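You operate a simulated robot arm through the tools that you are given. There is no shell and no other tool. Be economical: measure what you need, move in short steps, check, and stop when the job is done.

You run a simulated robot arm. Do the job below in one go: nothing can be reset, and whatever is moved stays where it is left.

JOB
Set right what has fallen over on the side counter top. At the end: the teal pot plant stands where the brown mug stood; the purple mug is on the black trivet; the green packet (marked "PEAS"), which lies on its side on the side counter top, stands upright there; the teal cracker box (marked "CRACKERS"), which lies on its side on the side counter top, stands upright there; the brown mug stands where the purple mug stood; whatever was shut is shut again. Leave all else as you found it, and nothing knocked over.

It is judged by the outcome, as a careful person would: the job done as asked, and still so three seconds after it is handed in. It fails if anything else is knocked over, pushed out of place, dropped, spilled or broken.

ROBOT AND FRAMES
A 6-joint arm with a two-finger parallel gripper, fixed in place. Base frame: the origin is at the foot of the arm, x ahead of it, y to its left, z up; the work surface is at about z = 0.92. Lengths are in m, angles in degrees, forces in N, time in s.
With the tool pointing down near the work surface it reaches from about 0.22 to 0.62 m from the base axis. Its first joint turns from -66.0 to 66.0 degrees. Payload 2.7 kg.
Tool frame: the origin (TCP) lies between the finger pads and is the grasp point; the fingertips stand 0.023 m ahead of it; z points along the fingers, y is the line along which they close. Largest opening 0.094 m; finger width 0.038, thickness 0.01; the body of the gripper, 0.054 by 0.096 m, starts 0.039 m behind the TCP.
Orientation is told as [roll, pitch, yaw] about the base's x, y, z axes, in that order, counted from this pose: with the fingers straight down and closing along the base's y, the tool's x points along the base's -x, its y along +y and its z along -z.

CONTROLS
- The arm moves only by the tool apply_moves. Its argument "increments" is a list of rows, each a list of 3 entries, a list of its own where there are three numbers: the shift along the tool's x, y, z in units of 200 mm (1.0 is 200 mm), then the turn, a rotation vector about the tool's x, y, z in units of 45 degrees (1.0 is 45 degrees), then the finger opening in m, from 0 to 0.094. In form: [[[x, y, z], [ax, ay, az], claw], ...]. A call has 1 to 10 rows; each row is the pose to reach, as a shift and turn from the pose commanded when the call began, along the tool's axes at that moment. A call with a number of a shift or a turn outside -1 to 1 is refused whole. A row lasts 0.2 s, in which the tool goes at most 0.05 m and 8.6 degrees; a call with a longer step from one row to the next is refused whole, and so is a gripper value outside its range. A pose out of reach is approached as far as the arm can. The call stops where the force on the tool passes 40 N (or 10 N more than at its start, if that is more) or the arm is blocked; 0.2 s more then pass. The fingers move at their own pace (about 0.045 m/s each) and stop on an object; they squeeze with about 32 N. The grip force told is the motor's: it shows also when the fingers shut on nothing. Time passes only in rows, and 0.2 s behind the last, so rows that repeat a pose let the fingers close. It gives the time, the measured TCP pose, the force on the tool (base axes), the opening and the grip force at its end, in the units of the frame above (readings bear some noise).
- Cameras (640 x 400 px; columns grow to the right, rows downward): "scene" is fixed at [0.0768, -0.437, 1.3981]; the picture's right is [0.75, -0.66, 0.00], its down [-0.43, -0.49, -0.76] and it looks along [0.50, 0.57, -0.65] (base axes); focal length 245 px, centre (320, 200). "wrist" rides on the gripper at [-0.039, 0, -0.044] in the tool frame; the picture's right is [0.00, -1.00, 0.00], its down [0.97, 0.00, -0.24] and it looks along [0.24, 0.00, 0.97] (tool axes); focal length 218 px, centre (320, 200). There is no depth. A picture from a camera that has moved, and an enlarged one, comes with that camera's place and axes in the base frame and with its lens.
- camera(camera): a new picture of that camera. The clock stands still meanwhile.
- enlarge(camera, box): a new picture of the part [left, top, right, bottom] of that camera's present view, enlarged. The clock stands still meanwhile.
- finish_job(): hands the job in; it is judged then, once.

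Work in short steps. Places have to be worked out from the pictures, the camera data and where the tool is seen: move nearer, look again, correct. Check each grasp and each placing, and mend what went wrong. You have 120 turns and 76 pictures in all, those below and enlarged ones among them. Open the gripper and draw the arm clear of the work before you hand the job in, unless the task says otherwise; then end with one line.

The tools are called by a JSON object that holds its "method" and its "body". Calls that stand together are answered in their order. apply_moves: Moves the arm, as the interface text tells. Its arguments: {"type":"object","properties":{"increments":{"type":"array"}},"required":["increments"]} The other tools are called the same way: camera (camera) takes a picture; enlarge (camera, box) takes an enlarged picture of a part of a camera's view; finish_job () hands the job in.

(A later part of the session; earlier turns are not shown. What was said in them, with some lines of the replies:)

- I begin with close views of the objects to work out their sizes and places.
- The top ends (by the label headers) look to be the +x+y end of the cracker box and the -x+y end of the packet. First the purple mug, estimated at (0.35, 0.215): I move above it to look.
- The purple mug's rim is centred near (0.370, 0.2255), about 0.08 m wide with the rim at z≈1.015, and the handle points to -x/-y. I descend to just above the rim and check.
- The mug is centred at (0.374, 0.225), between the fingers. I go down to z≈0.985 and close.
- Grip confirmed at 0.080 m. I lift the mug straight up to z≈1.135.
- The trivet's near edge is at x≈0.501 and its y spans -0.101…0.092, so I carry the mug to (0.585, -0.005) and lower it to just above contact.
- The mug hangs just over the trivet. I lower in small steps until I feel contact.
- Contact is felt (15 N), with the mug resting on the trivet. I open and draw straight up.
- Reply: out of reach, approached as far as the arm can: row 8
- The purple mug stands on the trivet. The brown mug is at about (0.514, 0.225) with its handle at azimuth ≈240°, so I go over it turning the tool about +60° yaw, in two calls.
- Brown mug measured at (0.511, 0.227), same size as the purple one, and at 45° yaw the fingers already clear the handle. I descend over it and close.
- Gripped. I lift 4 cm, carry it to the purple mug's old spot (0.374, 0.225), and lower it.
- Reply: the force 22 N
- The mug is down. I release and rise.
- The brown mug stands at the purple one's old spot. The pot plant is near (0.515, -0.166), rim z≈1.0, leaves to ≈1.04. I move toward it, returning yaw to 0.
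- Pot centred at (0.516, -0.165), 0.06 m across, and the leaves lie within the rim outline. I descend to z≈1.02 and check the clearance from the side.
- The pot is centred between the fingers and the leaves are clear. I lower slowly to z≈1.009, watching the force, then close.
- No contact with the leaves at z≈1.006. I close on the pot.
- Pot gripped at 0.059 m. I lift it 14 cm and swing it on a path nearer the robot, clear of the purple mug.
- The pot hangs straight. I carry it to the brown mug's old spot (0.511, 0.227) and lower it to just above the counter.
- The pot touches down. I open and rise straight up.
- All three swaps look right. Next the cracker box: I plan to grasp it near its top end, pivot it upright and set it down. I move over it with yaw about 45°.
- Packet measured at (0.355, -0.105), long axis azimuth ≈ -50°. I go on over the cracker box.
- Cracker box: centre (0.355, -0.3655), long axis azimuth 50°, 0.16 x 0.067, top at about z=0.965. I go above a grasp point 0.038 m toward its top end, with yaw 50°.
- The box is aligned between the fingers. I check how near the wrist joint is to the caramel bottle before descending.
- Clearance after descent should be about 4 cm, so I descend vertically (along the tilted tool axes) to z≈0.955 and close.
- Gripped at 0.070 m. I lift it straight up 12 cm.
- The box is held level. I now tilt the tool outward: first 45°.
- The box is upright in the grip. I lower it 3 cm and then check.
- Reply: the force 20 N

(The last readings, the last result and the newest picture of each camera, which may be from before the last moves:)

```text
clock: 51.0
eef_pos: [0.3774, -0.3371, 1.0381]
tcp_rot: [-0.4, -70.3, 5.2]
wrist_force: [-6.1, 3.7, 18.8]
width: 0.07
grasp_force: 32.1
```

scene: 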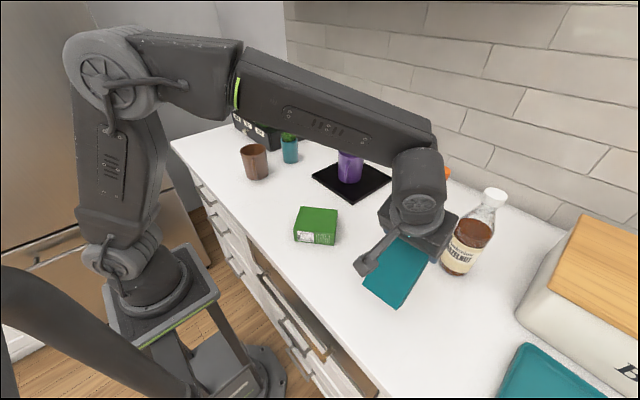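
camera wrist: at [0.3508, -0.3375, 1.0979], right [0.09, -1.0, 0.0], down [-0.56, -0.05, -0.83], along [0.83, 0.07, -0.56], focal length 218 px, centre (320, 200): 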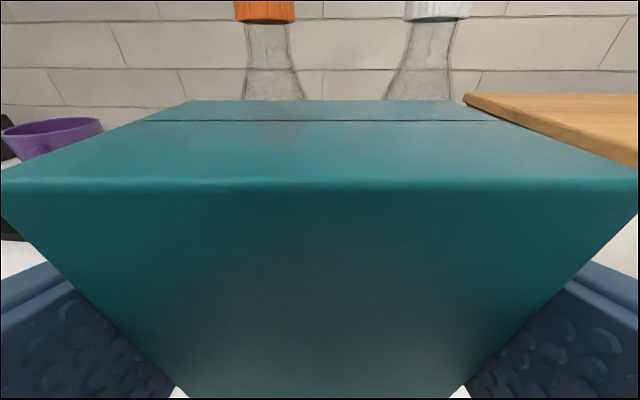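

The box is down (19 N contact). I ease 1 mm, open, and draw back along the tool axis.

{"method": "apply_moves", "body": {"increments": [[[-0.004, 0, -0.0015], [0, 0, 0], 0.075], [[-0.005, 0, -0.002], [0, 0, 0], 0.094], [[-0.005, 0, -0.002], [0, 0, 0], 0.094], [[-0.005, 0, -0.05], [0, 0, 0], 0.094], [[-0.005, 0, -0.15], [0, 0, 0], 0.094], [[-0.005, 0, -0.3], [0, 0, 0], 0.094], [[-0.005, 0, -0.4], [0, 0, 0], 0.094]]}}

{"method": "camera", "body": {"camera": "wrist"}}

{"method": "camera", "body": {"camera": "scene"}}

```text
clock: 52.6
eef_pos: [0.3292, -0.332, 1.0624]
tcp_rot: [0.0, -70.0, 4.8]
wrist_force: [0.2, -0.7, -0.2]
width: 0.0943
grasp_force: 0.1
out of reach, approached as far as the arm can: row 6, 7
```

```text
40 pictures are left
camera wrist: at [0.3015, -0.335, 1.1147], right [0.09, -1.0, 0.0], down [-0.56, -0.05, -0.83], along [0.83, 0.07, -0.56], focal length 218 px, centre (320, 200)
```

wrist: 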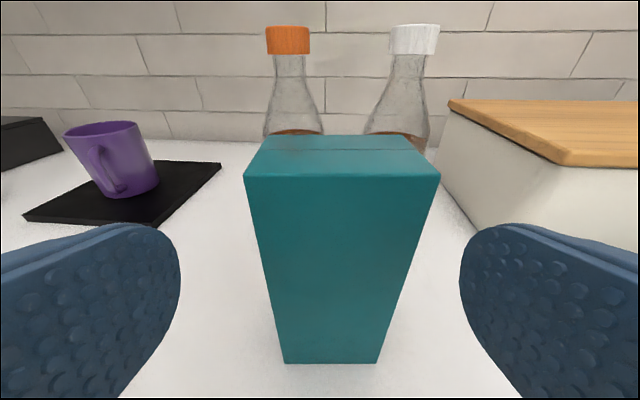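

```text
39 pictures are left
```

scene: 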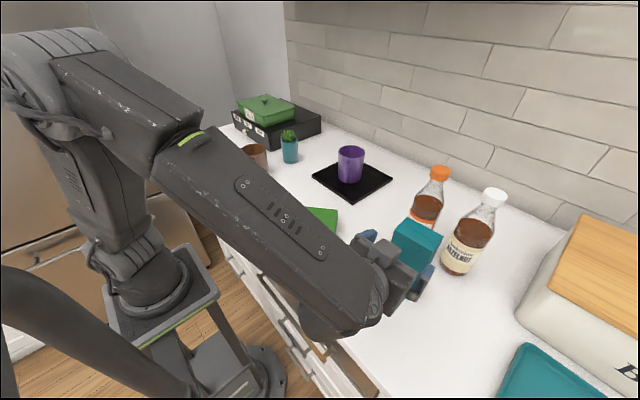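

The cracker box stands upright on its own. I raise the gripper clear, then level it.

{"method": "apply_moves", "body": {"increments": [[[-0.1, 0, -0.036], [0, 0, 0], 0.094], [[-0.25, 0, -0.09], [0, 0, 0], 0.094], [[-0.4, 0, -0.146], [0, 0, 0], 0.094], [[-0.55, 0, -0.2], [0, 0, 0], 0.094], [[-0.6, 0, -0.22], [0, 0, 0], 0.094]]}}

{"method": "apply_moves", "body": {"increments": [[[0, 0, 0], [0, 0.17, 0], 0.094], [[0, 0, 0], [0, 0.34, 0], 0.094], [[0, 0, 0], [0, 0.51, 0], 0.094], [[0, 0, 0], [0, 0.68, 0], 0.094], [[0, 0, 0], [0, 0.85, 0], 0.094], [[0, 0, 0], [0, 1.0, 0], 0.094]]}}

{"method": "camera", "body": {"camera": "scene"}}

```text
clock: 53.8
eef_pos: [0.3307, -0.3325, 1.1916]
tcp_rot: [0.1, -70.0, 4.8]
wrist_force: [-0.3, -0.6, -1.1]
width: 0.094
grasp_force: 0.0
```

```text
clock: 55.2
eef_pos: [0.3294, -0.3327, 1.192]
tcp_rot: [0.0, -25.0, 4.8]
wrist_force: [-0.8, 0.2, -0.1]
width: 0.094
grasp_force: 0.0
```

```text
38 pictures are left
```

scene: 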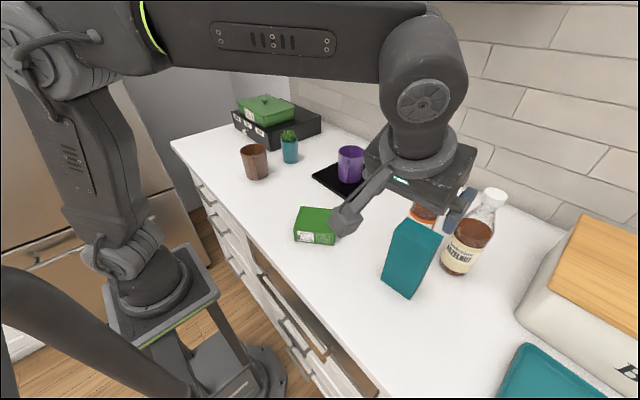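

The box stands. I level the tool and move in +y toward the packet.

{"method": "apply_moves", "body": {"increments": [[[0, 0.05, 0], [0, 0.1, 0], 0.094], [[0, 0.2, 0], [0, 0.25, 0], 0.094], [[0, 0.4, 0], [0, 0.4, 0], 0.094], [[0, 0.6, 0], [0, 0.556, 0], 0.094], [[0, 0.8, 0], [0, 0.556, 0], 0.094], [[0, 1.0, 0], [0, 0.556, 0], 0.094]]}}

{"method": "apply_moves", "body": {"increments": [[[-0.02, 0.05, 0], [0, 0, -0.17], 0.094], [[-0.04, 0.1, 0], [0, 0, -0.34], 0.094], [[-0.06, 0.15, 0], [0, 0, -0.51], 0.094], [[-0.08, 0.2, 0], [0, 0, -0.68], 0.094], [[-0.1, 0.2, 0], [0, 0, -0.85], 0.094], [[-0.1, 0.2, 0], [0, 0, -1.0], 0.094]]}}

{"method": "apply_moves", "body": {"increments": [[[0, 0, 0], [0, 0, -0.17], 0.094], [[0, 0, 0], [0, 0, -0.34], 0.094], [[0, 0, 0], [0, 0, -0.51], 0.094], [[0, 0, 0], [0, 0, -0.68], 0.094], [[0, 0, 0], [0, 0, -0.85], 0.094], [[0, 0, 0], [0, 0, -1.0], 0.094], [[0, 0, 0], [0, 0, -1.0], 0.094]]}}

{"method": "camera", "body": {"camera": "wrist"}}

```text
clock: 56.6
eef_pos: [0.3096, -0.1329, 1.1923]
tcp_rot: [0.0, 0.0, 5.0]
wrist_force: [-0.2, -0.9, 1.0]
width: 0.0939
grasp_force: 0.0
```

```text
clock: 58.0
eef_pos: [0.3294, -0.0919, 1.1915]
tcp_rot: [0.0, 0.0, 50.1]
wrist_force: [-0.9, -0.7, 0.2]
width: 0.0942
grasp_force: 0.0
```

```text
clock: 59.6
eef_pos: [0.3292, -0.092, 1.1919]
tcp_rot: [0.0, -0.1, 95.0]
wrist_force: [0.6, -0.6, -0.4]
width: 0.0941
grasp_force: 0.0
```

```text
37 pictures are left
camera wrist: at [0.3256, -0.0526, 1.236], right [1.0, 0.09, 0.0], down [0.09, -0.97, 0.24], along [0.02, -0.24, -0.97], focal length 218 px, centre (320, 200)
```

wrist: 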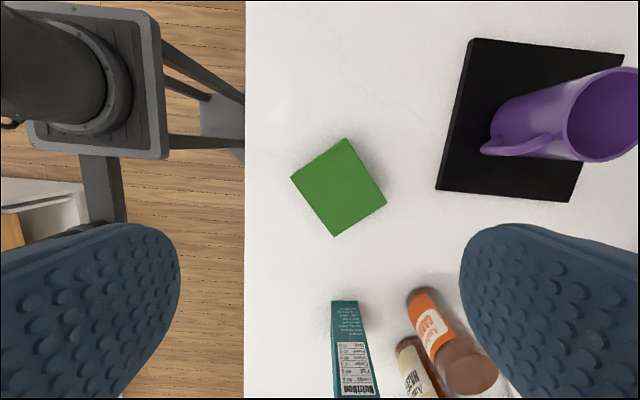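

Packet remeasured: centre (0.355, -0.104), 0.097 x 0.08, top-end direction azimuth 130°. I turn the yaw to 130° and drop to z≈1.08 over the grasp point (0.345, -0.092).

{"method": "apply_moves", "body": {"increments": [[[0.007, -0.077, 0.1], [0, 0, -0.17], 0.094], [[0.007, -0.077, 0.25], [0, 0, -0.34], 0.094], [[0.007, -0.077, 0.4], [0, 0, -0.51], 0.094], [[0.007, -0.077, 0.5], [0, 0, -0.68], 0.094], [[0.007, -0.077, 0.55], [0, 0, -0.785], 0.094], [[0.007, -0.077, 0.55], [0, 0, -0.785], 0.094]]}}

{"method": "apply_moves", "body": {"increments": [[[0, 0, 0], [0, 0.17, 0], 0.094], [[0, 0, 0], [0, 0.34, 0], 0.094], [[0, 0, 0], [0, 0.51, 0], 0.094], [[0, 0, 0], [0, 0.68, 0], 0.094], [[0, 0, 0], [0, 0.85, 0], 0.094], [[0, 0, 0], [0, 1.0, 0], 0.094], [[0, 0, 0], [0, 1.0, 0], 0.094]]}}

{"method": "camera", "body": {"camera": "wrist"}}

{"method": "camera", "body": {"camera": "scene"}}

```text
clock: 61.0
eef_pos: [0.3443, -0.0939, 1.0816]
tcp_rot: [-0.1, 0.0, 130.5]
wrist_force: [0.2, -0.2, 0.5]
width: 0.0941
grasp_force: 0.0
```

```text
clock: 62.6
eef_pos: [0.3436, -0.0912, 1.0811]
tcp_rot: [-0.1, 45.1, 130.3]
wrist_force: [0.6, 0.3, 0.1]
width: 0.0941
grasp_force: 0.1
```

```text
36 pictures are left
camera wrist: at [0.3063, -0.0466, 1.0849], right [0.76, 0.65, 0.0], down [0.33, -0.39, 0.86], along [0.55, -0.65, -0.52], focal length 218 px, centre (320, 200)
```

wrist: 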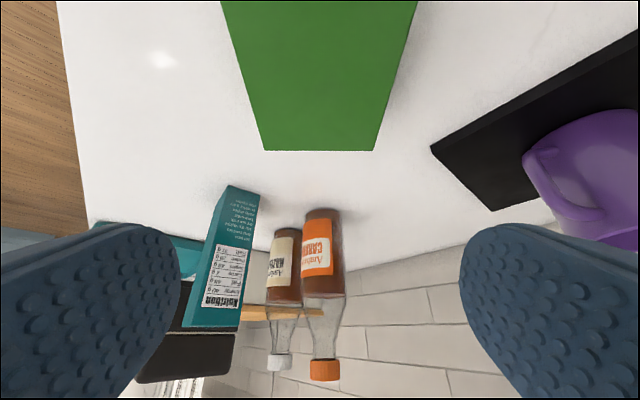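

```text
35 pictures are left
```

scene: 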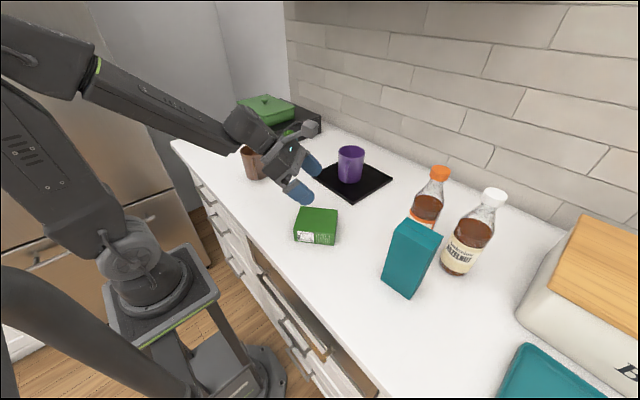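

Reachable and well aligned (packet centred at column 319, edge horizontal). I descend vertically to z≈1.0 and look again.

{"method": "apply_moves", "body": {"increments": [[[-0.1, 0, 0.1], [0, 0, 0], 0.094], [[-0.2, 0, 0.2], [0, 0, 0], 0.094], [[-0.286, 0, 0.286], [0, 0, 0], 0.094], [[-0.286, 0, 0.286], [0, 0, 0], 0.094]]}}

{"method": "camera", "body": {"camera": "wrist"}}

{"method": "enlarge", "body": {"camera": "scene", "box": [230, 120, 370, 260]}}

```text
clock: 63.6
eef_pos: [0.3532, -0.0912, 1.0017]
tcp_rot: [0.1, 44.9, 130.2]
wrist_force: [0.4, 0.8, -0.4]
width: 0.0941
grasp_force: 0.0
out of reach, approached as far as the arm can: row 3, 4
```

```text
34 pictures are left
camera wrist: at [0.3148, -0.0464, 1.0056], right [0.76, 0.65, 0.0], down [0.33, -0.4, 0.86], along [0.55, -0.65, -0.52], focal length 218 px, centre (320, 200)
```

wrist: 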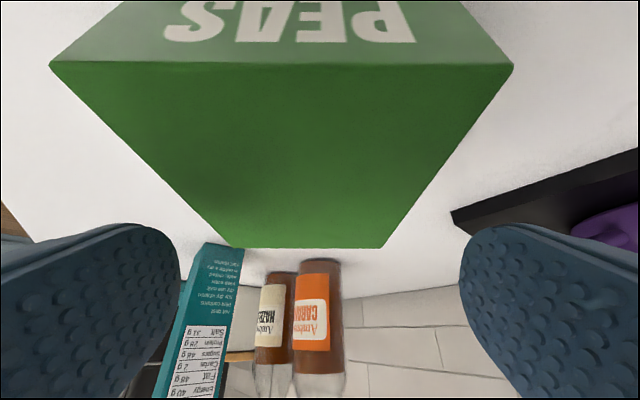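

```text
2.86 times, centred on (300, 190) of scene
camera zoom: at [0.0768, -0.4371, 1.3981], right [0.75, -0.66, 0.0], down [-0.43, -0.49, -0.76], along [0.5, 0.57, -0.65], focal length 699 px, centre (377, 229)
```

zoom: 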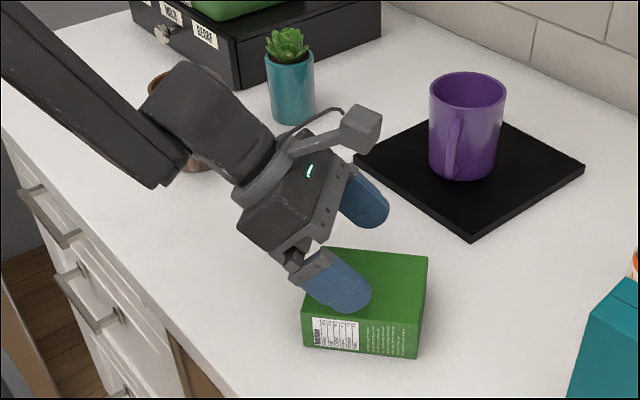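

At 45° here the arm hits its inner reach limit (x drifted +1 cm). I back up, level, and instead first move the lying packet a bit outward with a straight-down grasp.

{"method": "apply_moves", "body": {"increments": [[[0.05, 0, -0.05], [0, 0, 0], 0.094], [[0.15, 0, -0.15], [0, 0, 0], 0.094], [[0.25, 0, -0.25], [0, 0, 0], 0.094], [[0.25, 0, -0.25], [0, -0.17, 0], 0.094], [[0.25, 0, -0.25], [0, -0.34, 0], 0.094], [[0.25, 0, -0.25], [0, -0.51, 0], 0.094], [[0.25, 0, -0.25], [0, -0.68, 0], 0.094], [[0.25, 0, -0.25], [0, -0.85, 0], 0.094], [[0.25, 0, -0.25], [0, -1.0, 0], 0.094], [[0.25, 0, -0.25], [0, -1.0, 0], 0.094]]}}

```text
clock: 65.8
eef_pos: [0.353, -0.0909, 1.0732]
tcp_rot: [0.0, -0.1, 130.3]
wrist_force: [-0.5, -0.5, -0.6]
width: 0.094
grasp_force: 0.1
```

{"method": "apply_moves", "body": {"increments": [[[0.058, 0.036, 0.1], [0, 0, 0], 0.094], [[0.058, 0.036, 0.22], [0, 0, 0], 0.094], [[0.058, 0.036, 0.27], [0, 0, 0], 0.094], [[0.058, 0.036, 0.27], [0, 0, 0], 0.094]]}}

{"method": "camera", "body": {"camera": "wrist"}}

```text
clock: 66.8
eef_pos: [0.3536, -0.1054, 1.0187]
tcp_rot: [0.0, 0.0, 130.3]
wrist_force: [0.1, 0.1, -0.5]
width: 0.094
grasp_force: 0.1
```

```text
32 pictures are left
camera wrist: at [0.3284, -0.0751, 1.064], right [0.76, 0.65, 0.0], down [0.63, -0.74, 0.24], along [0.16, -0.18, -0.97], focal length 218 px, centre (320, 200)
```

wrist: 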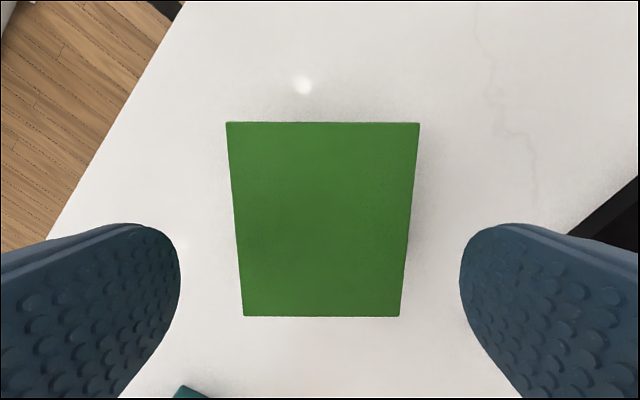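

Well centred. I descend to z≈0.957 and close.

{"method": "apply_moves", "body": {"increments": [[[0, -0.005, 0.12], [0, 0, 0], 0.094], [[0, -0.005, 0.24], [0, 0, 0], 0.094], [[0, -0.005, 0.31], [0, 0, 0], 0.094], [[0, -0.005, 0.31], [0, 0, 0], 0.094], [[0, -0.005, 0.31], [0, 0, 0], 0.07], [[0, -0.005, 0.31], [0, 0, 0], 0.06], [[0, -0.005, 0.31], [0, 0, 0], 0.06], [[0, -0.005, 0.31], [0, 0, 0], 0.06]]}}

```text
clock: 68.6
eef_pos: [0.3555, -0.1051, 0.958]
tcp_rot: [0.0, 0.1, 130.3]
wrist_force: [0.0, -0.8, 0.5]
width: 0.0846
grasp_force: 32.2
```

Gripped at 0.0846 m. I lift 4 cm, shift it to about (0.445, -0.155), and lower it again, still lying.

{"method": "apply_moves", "body": {"increments": [[[0, 0, -0.1], [0, 0, 0], 0.06], [[0, 0, -0.2], [0, 0, 0], 0.06], [[0.16, -0.06, -0.2], [0, 0, 0], 0.06], [[0.32, -0.12, -0.2], [0, 0, 0], 0.06], [[0.482, -0.18, -0.2], [0, 0, 0], 0.06], [[0.482, -0.18, -0.2], [0, 0, 0], 0.06], [[0.482, -0.18, -0.1], [0, 0, 0], 0.06], [[0.482, -0.18, -0.04], [0, 0, 0], 0.06], [[0.482, -0.18, -0.015], [0, 0, 0], 0.06], [[0.482, -0.18, 0.0], [0, 0, 0], 0.06]]}}

```text
clock: 70.8
eef_pos: [0.4454, -0.1552, 0.9573]
tcp_rot: [0.1, -0.1, 130.2]
wrist_force: [-0.7, -0.3, 3.7]
width: 0.0847
grasp_force: 32.2
```

Just in contact. I open, rise 11 cm, shift 16 mm toward the packet's top end and then tilt 45°.

{"method": "apply_moves", "body": {"increments": [[[0, 0, 0], [0, 0, 0], 0.094], [[0, 0, 0], [0, 0, 0], 0.094], [[0, 0, -0.1], [0, 0, 0], 0.094], [[0, 0, -0.3], [0, 0, 0], 0.094], [[0, 0, -0.5], [0, 0, 0], 0.094], [[-0.08, 0, -0.55], [0, 0, 0], 0.094], [[-0.08, 0, -0.55], [0, 0, 0], 0.094]]}}

{"method": "apply_moves", "body": {"increments": [[[0, 0, 0], [0, 0.17, 0], 0.094], [[0, 0, 0], [0, 0.34, 0], 0.094], [[0, 0, 0], [0, 0.51, 0], 0.094], [[0, 0, 0], [0, 0.68, 0], 0.094], [[0, 0, 0], [0, 0.85, 0], 0.094], [[0, 0, 0], [0, 1.0, 0], 0.094], [[0, 0, 0], [0, 1.0, 0], 0.094]]}}

{"method": "apply_moves", "body": {"increments": [[[-0.1, 0, 0.1], [0, 0, 0], 0.094], [[-0.2, 0, 0.2], [0, 0, 0], 0.094], [[-0.24, 0, 0.24], [0, 0, 0], 0.094], [[-0.24, 0, 0.24], [0, 0, 0], 0.094]]}}

{"method": "camera", "body": {"camera": "wrist"}}

{"method": "enlarge", "body": {"camera": "scene", "box": [280, 120, 460, 280]}}

```text
clock: 72.4
eef_pos: [0.4355, -0.1418, 1.0671]
tcp_rot: [0.0, 0.0, 130.3]
wrist_force: [-0.2, 0.6, -1.3]
width: 0.0941
grasp_force: 0.1
```

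```text
clock: 74.0
eef_pos: [0.4342, -0.1424, 1.0679]
tcp_rot: [0.0, 45.0, 130.3]
wrist_force: [-0.5, -0.6, 0.0]
width: 0.0938
grasp_force: 0.1
```

```text
clock: 75.0
eef_pos: [0.436, -0.1433, 0.9984]
tcp_rot: [-0.1, 44.9, 130.3]
wrist_force: [0.4, -0.3, 0.3]
width: 0.094
grasp_force: 0.0
```

```text
31 pictures are left
camera wrist: at [0.3962, -0.0992, 1.0029], right [0.76, 0.65, 0.0], down [0.33, -0.39, 0.86], along [0.55, -0.65, -0.52], focal length 218 px, centre (320, 200)
```

wrist: 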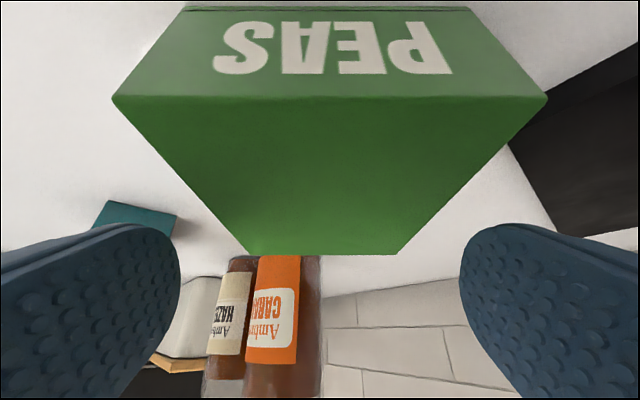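

```text
2.50 times, centred on (370, 200) of scene
camera zoom: at [0.0768, -0.4371, 1.3981], right [0.75, -0.66, 0.0], down [-0.43, -0.49, -0.76], along [0.5, 0.57, -0.65], focal length 612 px, centre (195, 200)
```

zoom: 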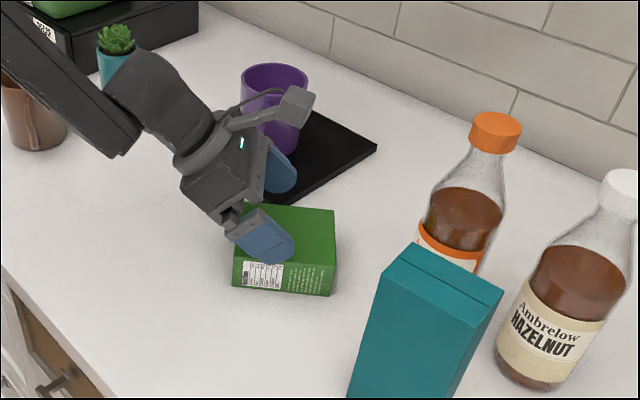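

Aligned, with the packet about 1.5 mm to the -y tool side. I correct that, descend to z≈0.957, and close.

{"method": "apply_moves", "body": {"increments": [[[0, -0.0075, 0], [0, 0, 0], 0.094], [[-0.05, -0.0075, 0.05], [0, 0, 0], 0.094], [[-0.1, -0.0075, 0.1], [0, 0, 0], 0.094], [[-0.147, -0.0075, 0.147], [0, 0, 0], 0.094], [[-0.147, -0.0075, 0.147], [0, 0, 0], 0.094], [[-0.147, -0.0075, 0.147], [0, 0, 0], 0.07], [[-0.147, -0.0075, 0.147], [0, 0, 0], 0.06], [[-0.147, -0.0075, 0.147], [0, 0, 0], 0.06]]}}

{"method": "enlarge", "body": {"camera": "scene", "box": [280, 120, 460, 280]}}

```text
clock: 76.8
eef_pos: [0.4353, -0.1415, 0.9559]
tcp_rot: [-0.1, 44.9, 130.2]
wrist_force: [0.4, 0.0, 0.0]
width: 0.0847
grasp_force: 31.7
```

```text
2.50 times, centred on (370, 200) of scene
camera zoom: at [0.0769, -0.4371, 1.3981], right [0.75, -0.66, 0.0], down [-0.43, -0.49, -0.76], along [0.5, 0.57, -0.65], focal length 612 px, centre (195, 200)
```

zoom: 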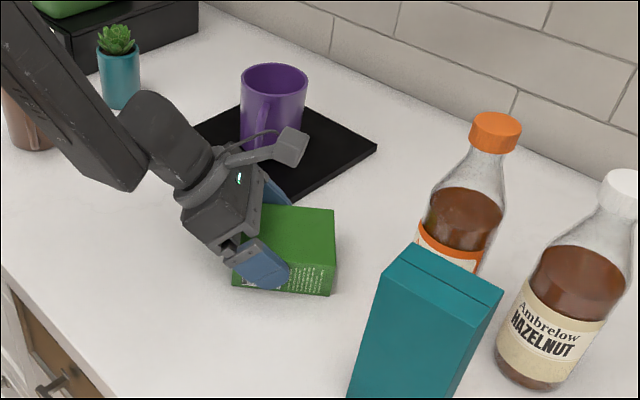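

Gripped at 0.0847 m. I lift 11 cm, then bring the tool vertical.

{"method": "apply_moves", "body": {"increments": [[[0.05, 0, -0.05], [0, 0, 0], 0.06], [[0.16, 0, -0.16], [0, 0, 0], 0.06], [[0.28, 0, -0.28], [0, 0, 0], 0.06], [[0.389, 0, -0.389], [0, 0, 0], 0.06], [[0.389, 0, -0.389], [0, -0.17, 0], 0.06], [[0.389, 0, -0.389], [0, -0.34, 0], 0.06], [[0.389, 0, -0.389], [0, -0.51, 0], 0.06], [[0.389, 0, -0.389], [0, -0.68, 0], 0.06], [[0.389, 0, -0.389], [0, -0.85, 0], 0.06], [[0.389, 0, -0.389], [0, -1.0, 0], 0.06]]}}

{"method": "camera", "body": {"camera": "scene"}}

```text
clock: 79.0
eef_pos: [0.4367, -0.1412, 1.0688]
tcp_rot: [-0.1, -0.1, 130.3]
wrist_force: [-0.5, -0.3, -1.6]
width: 0.0848
grasp_force: 32.3
```

```text
28 pictures are left
```

scene: 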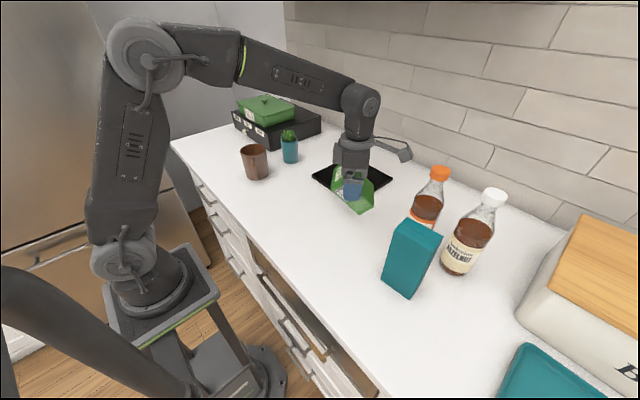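

The packet is held firmly. I now turn the yaw back by 130° in three calls.

{"method": "apply_moves", "body": {"increments": [[[0, 0, 0], [0, 0, 0.17], 0.06], [[0, 0, 0], [0, 0, 0.34], 0.06], [[0, 0, 0], [0, 0, 0.51], 0.06], [[0, 0, 0], [0, 0, 0.68], 0.06], [[0, 0, 0], [0, 0, 0.85], 0.06], [[0, 0, 0], [0, 0, 1.0], 0.06]]}}

{"method": "apply_moves", "body": {"increments": [[[0, 0, 0], [0, 0, 0.17], 0.06], [[0, 0, 0], [0, 0, 0.34], 0.06], [[0, 0, 0], [0, 0, 0.51], 0.06], [[0, 0, 0], [0, 0, 0.68], 0.06], [[0, 0, 0], [0, 0, 0.85], 0.06], [[0, 0, 0], [0, 0, 1.0], 0.06]]}}

{"method": "apply_moves", "body": {"increments": [[[0, 0, 0], [0, 0, 0.17], 0.06], [[0, 0, 0], [0, 0, 0.34], 0.06], [[0, 0, 0], [0, 0, 0.51], 0.06], [[0, 0, 0], [0, 0, 0.68], 0.06], [[0, 0, 0], [0, 0, 0.85], 0.06], [[0, 0, 0], [0, 0, 0.9], 0.06], [[0, 0, 0], [0, 0, 0.9], 0.06]]}}

```text
clock: 80.4
eef_pos: [0.4362, -0.1419, 1.0676]
tcp_rot: [0.0, 0.0, 85.0]
wrist_force: [0.0, -0.4, -1.8]
width: 0.0846
grasp_force: 31.8
```

```text
clock: 81.8
eef_pos: [0.4343, -0.1421, 1.0678]
tcp_rot: [0.1, 0.0, 40.1]
wrist_force: [-0.6, -0.3, -2.7]
width: 0.085
grasp_force: 32.5
```

```text
clock: 83.4
eef_pos: [0.4356, -0.1427, 1.0681]
tcp_rot: [0.1, 0.0, -0.4]
wrist_force: [0.7, -0.2, -1.8]
width: 0.0848
grasp_force: 31.6
```

Now I tilt 45° outward, which makes the packet upright, while shifting to (0.45, -0.16).

{"method": "apply_moves", "body": {"increments": [[[-0.03, -0.03, 0], [0, -0.17, 0], 0.06], [[-0.06, -0.06, 0], [0, -0.34, 0], 0.06], [[-0.075, -0.09, 0], [0, -0.51, 0], 0.06], [[-0.075, -0.09, 0], [0, -0.68, 0], 0.06], [[-0.075, -0.09, 0], [0, -0.85, 0], 0.06], [[-0.075, -0.09, 0], [0, -1.0, 0], 0.06], [[-0.075, -0.09, 0], [0, -1.0, 0], 0.06]]}}

{"method": "enlarge", "body": {"camera": "scene", "box": [250, 100, 470, 300]}}

{"method": "camera", "body": {"camera": "wrist"}}

```text
clock: 85.0
eef_pos: [0.4509, -0.1595, 1.0674]
tcp_rot: [0.0, -45.2, -0.3]
wrist_force: [0.0, -0.7, -1.6]
width: 0.0849
grasp_force: 32.2
```

```text
2.00 times, centred on (360, 200) of scene
camera zoom: at [0.0768, -0.4371, 1.3981], right [0.75, -0.66, 0.0], down [-0.43, -0.49, -0.76], along [0.5, 0.57, -0.65], focal length 490 px, centre (240, 200)
```

zoom: 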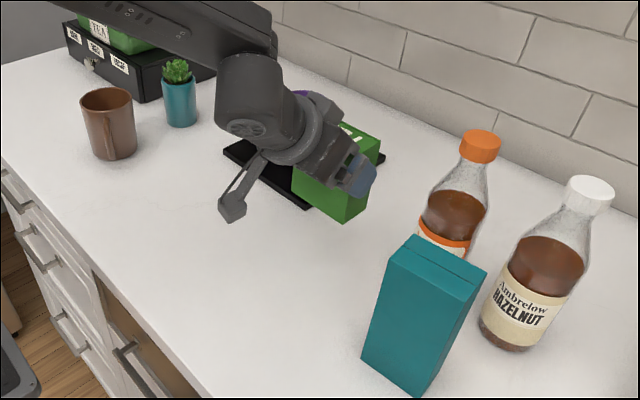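

```text
26 pictures are left
camera wrist: at [0.4471, -0.1597, 1.127], right [-0.01, -1.0, 0.0], down [-0.86, 0.0, -0.52], along [0.52, 0.0, -0.86], focal length 218 px, centre (320, 200)
```

wrist: 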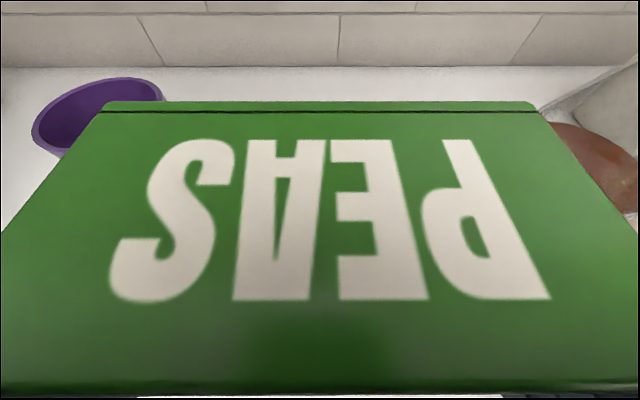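

The packet is upright in the grip. I lower it to just above the counter.

{"method": "apply_moves", "body": {"increments": [[[0.09, 0, 0.09], [0, 0, 0], 0.06], [[0.18, 0, 0.18], [0, 0, 0], 0.06], [[0.24, 0, 0.24], [0, 0, 0], 0.06], [[0.258, 0, 0.258], [0, 0, 0], 0.06], [[0.258, 0, 0.258], [0, 0, 0], 0.06]]}}

{"method": "enlarge", "body": {"camera": "scene", "box": [290, 130, 430, 260]}}

```text
clock: 86.2
eef_pos: [0.4522, -0.1605, 0.9942]
tcp_rot: [0.1, -45.0, -0.3]
wrist_force: [-1.5, 0.5, -1.8]
width: 0.0847
grasp_force: 32.3
```

```text
3.08 times, centred on (360, 195) of scene
camera zoom: at [0.0769, -0.4371, 1.3981], right [0.75, -0.66, 0.0], down [-0.43, -0.49, -0.76], along [0.5, 0.57, -0.65], focal length 753 px, centre (197, 215)
```

zoom: 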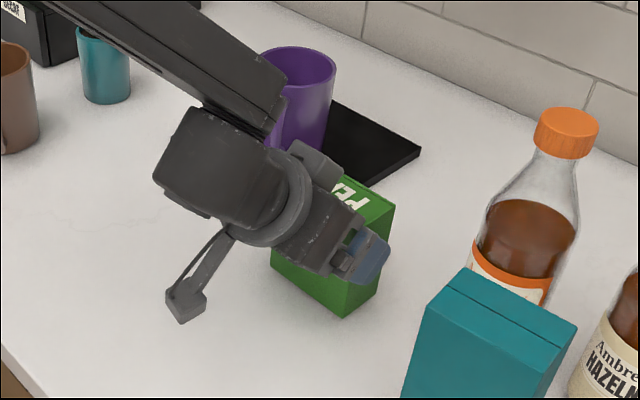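

Close to the counter with the bracket block clear of it. I lower in 2 mm steps until contact.

{"method": "apply_moves", "body": {"increments": [[[0.007, 0, 0.007], [0, 0, 0], 0.06], [[0.014, 0, 0.014], [0, 0, 0], 0.06], [[0.021, 0, 0.021], [0, 0, 0], 0.06]]}}

```text
clock: 87.0
eef_pos: [0.4516, -0.1592, 0.9896]
tcp_rot: [0.0, -45.0, -0.3]
wrist_force: [-0.7, 0.1, -2.0]
width: 0.0849
grasp_force: 32.1
```

{"method": "apply_moves", "body": {"increments": [[[0.006, 0, 0.006], [0, 0, 0], 0.06], [[0.012, 0, 0.012], [0, 0, 0], 0.06], [[0.018, 0, 0.018], [0, 0, 0], 0.06]]}}

```text
clock: 87.8
eef_pos: [0.4513, -0.16, 0.9874]
tcp_rot: [0.1, -45.7, -0.2]
wrist_force: [-10.8, 6.2, 32.4]
width: 0.085
grasp_force: 31.9
```

Firm contact; I ease up to take off the load, then open.

{"method": "apply_moves", "body": {"increments": [[[-0.006, 0, -0.006], [0, 0, 0], 0.06], [[-0.011, 0, -0.011], [0, 0, 0], 0.06], [[-0.011, 0, -0.011], [0, 0, 0], 0.06]]}}

{"method": "apply_moves", "body": {"increments": [[[0, 0, 0], [0, 0, 0], 0.088], [[0, 0, 0], [0, 0, 0], 0.094], [[0, 0, 0], [0, 0, 0], 0.094], [[0, 0, 0], [0, 0, 0], 0.094]]}}

{"method": "enlarge", "body": {"camera": "scene", "box": [290, 130, 430, 260]}}

```text
clock: 88.6
eef_pos: [0.4523, -0.1598, 0.9869]
tcp_rot: [-0.1, -45.0, -0.2]
wrist_force: [6.4, 0.4, 12.5]
width: 0.0851
grasp_force: 31.5
```

```text
clock: 89.6
eef_pos: [0.451, -0.1593, 0.987]
tcp_rot: [0.1, -45.0, -0.1]
wrist_force: [0.1, 0.1, -0.6]
width: 0.0943
grasp_force: 0.0
```

```text
3.08 times, centred on (360, 195) of scene
camera zoom: at [0.0768, -0.437, 1.3981], right [0.75, -0.66, 0.0], down [-0.43, -0.49, -0.76], along [0.5, 0.57, -0.65], focal length 753 px, centre (197, 215)
```

zoom: 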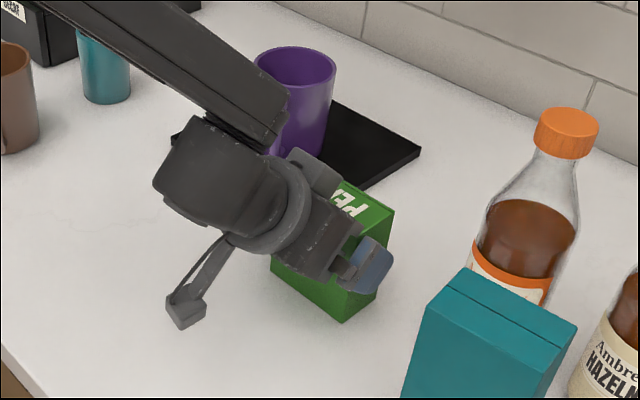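

Released. I draw straight up.

{"method": "apply_moves", "body": {"increments": [[[-0.03, 0, -0.03], [0, 0, 0], 0.094], [[-0.1, 0, -0.1], [0, 0, 0], 0.094], [[-0.2, 0, -0.2], [0, 0, 0], 0.094], [[-0.32, 0, -0.32], [0, 0, 0], 0.094], [[-0.45, 0, -0.45], [0, 0, 0], 0.094], [[-0.55, 0, -0.55], [0, 0, 0], 0.094]]}}

{"method": "camera", "body": {"camera": "scene"}}

```text
clock: 91.0
eef_pos: [0.4482, -0.1577, 1.1424]
tcp_rot: [0.1, -45.0, -0.3]
wrist_force: [0.0, 0.0, -0.8]
width: 0.0941
grasp_force: 0.0
```

```text
23 pictures are left
```

scene: 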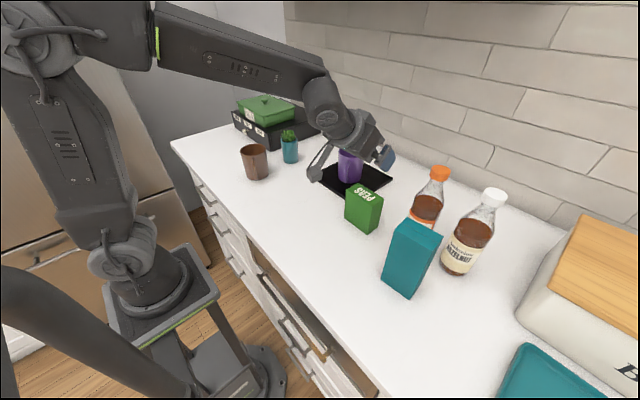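

The packet stands upright. I level the tool and draw the arm back to about its starting place.

{"method": "apply_moves", "body": {"increments": [[[-0.05, 0, -0.05], [0, 0.17, 0], 0.094], [[-0.1, 0, -0.1], [0, 0.34, 0], 0.094], [[-0.15, 0, -0.15], [0, 0.51, 0], 0.094], [[-0.2, 0, -0.2], [0, 0.68, 0], 0.094], [[-0.25, 0, -0.25], [0, 0.85, 0], 0.094], [[-0.25, 0, -0.25], [0, 1.0, 0], 0.094]]}}

{"method": "apply_moves", "body": {"increments": [[[0.12, 0.18, 0], [0, 0, 0], 0.094], [[0.24, 0.36, 0], [0, 0, 0], 0.094], [[0.36, 0.54, 0], [0, 0, 0], 0.094], [[0.48, 0.72, 0], [0, 0, 0], 0.094], [[0.6, 0.9, 0], [0, 0, 0], 0.094], [[0.6, 0.92, 0], [0, 0, 0], 0.094]]}}

{"method": "camera", "body": {"camera": "scene"}}

{"method": "camera", "body": {"camera": "wrist"}}

```text
clock: 92.4
eef_pos: [0.4499, -0.1617, 1.2125]
tcp_rot: [-0.1, 0.1, -0.1]
wrist_force: [0.2, -0.6, -0.2]
width: 0.0938
grasp_force: 0.1
```

```text
clock: 93.8
eef_pos: [0.3296, 0.0257, 1.2129]
tcp_rot: [0.0, 0.0, -0.3]
wrist_force: [0.1, -0.9, -0.2]
width: 0.094
grasp_force: 0.0
```

```text
22 pictures are left
```

scene: 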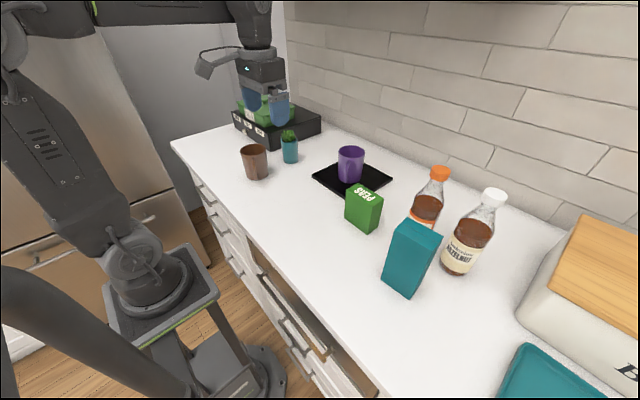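

```text
21 pictures are left
camera wrist: at [0.3688, 0.0251, 1.2572], right [0.0, -1.0, 0.0], down [-0.97, 0.0, 0.24], along [-0.24, 0.0, -0.97], focal length 218 px, centre (320, 200)
```

wrist: 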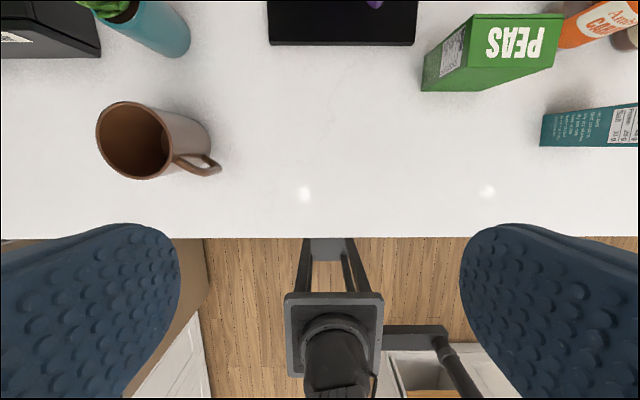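

Everything stands as asked: the pot is on the brown mug's spot, the brown mug on the purple mug's spot, and the purple mug on the trivet. The packet and box are upright, the rest is untouched, and the arm is clear, so I hand the job in.

{"method": "finish_job", "body": {}}

```text
The job is handed in.
```

The job is done and handed in: both mugs and the pot plant are in their asked-for places, and the peas packet and cracker box stand upright on the side counter. The packet now stands about 11 cm from where it lay, because the arm could not tilt it upright at its first spot. The box stands about where it lay, turned to face another way. Nothing had to be opened, and nothing else was moved or knocked over.
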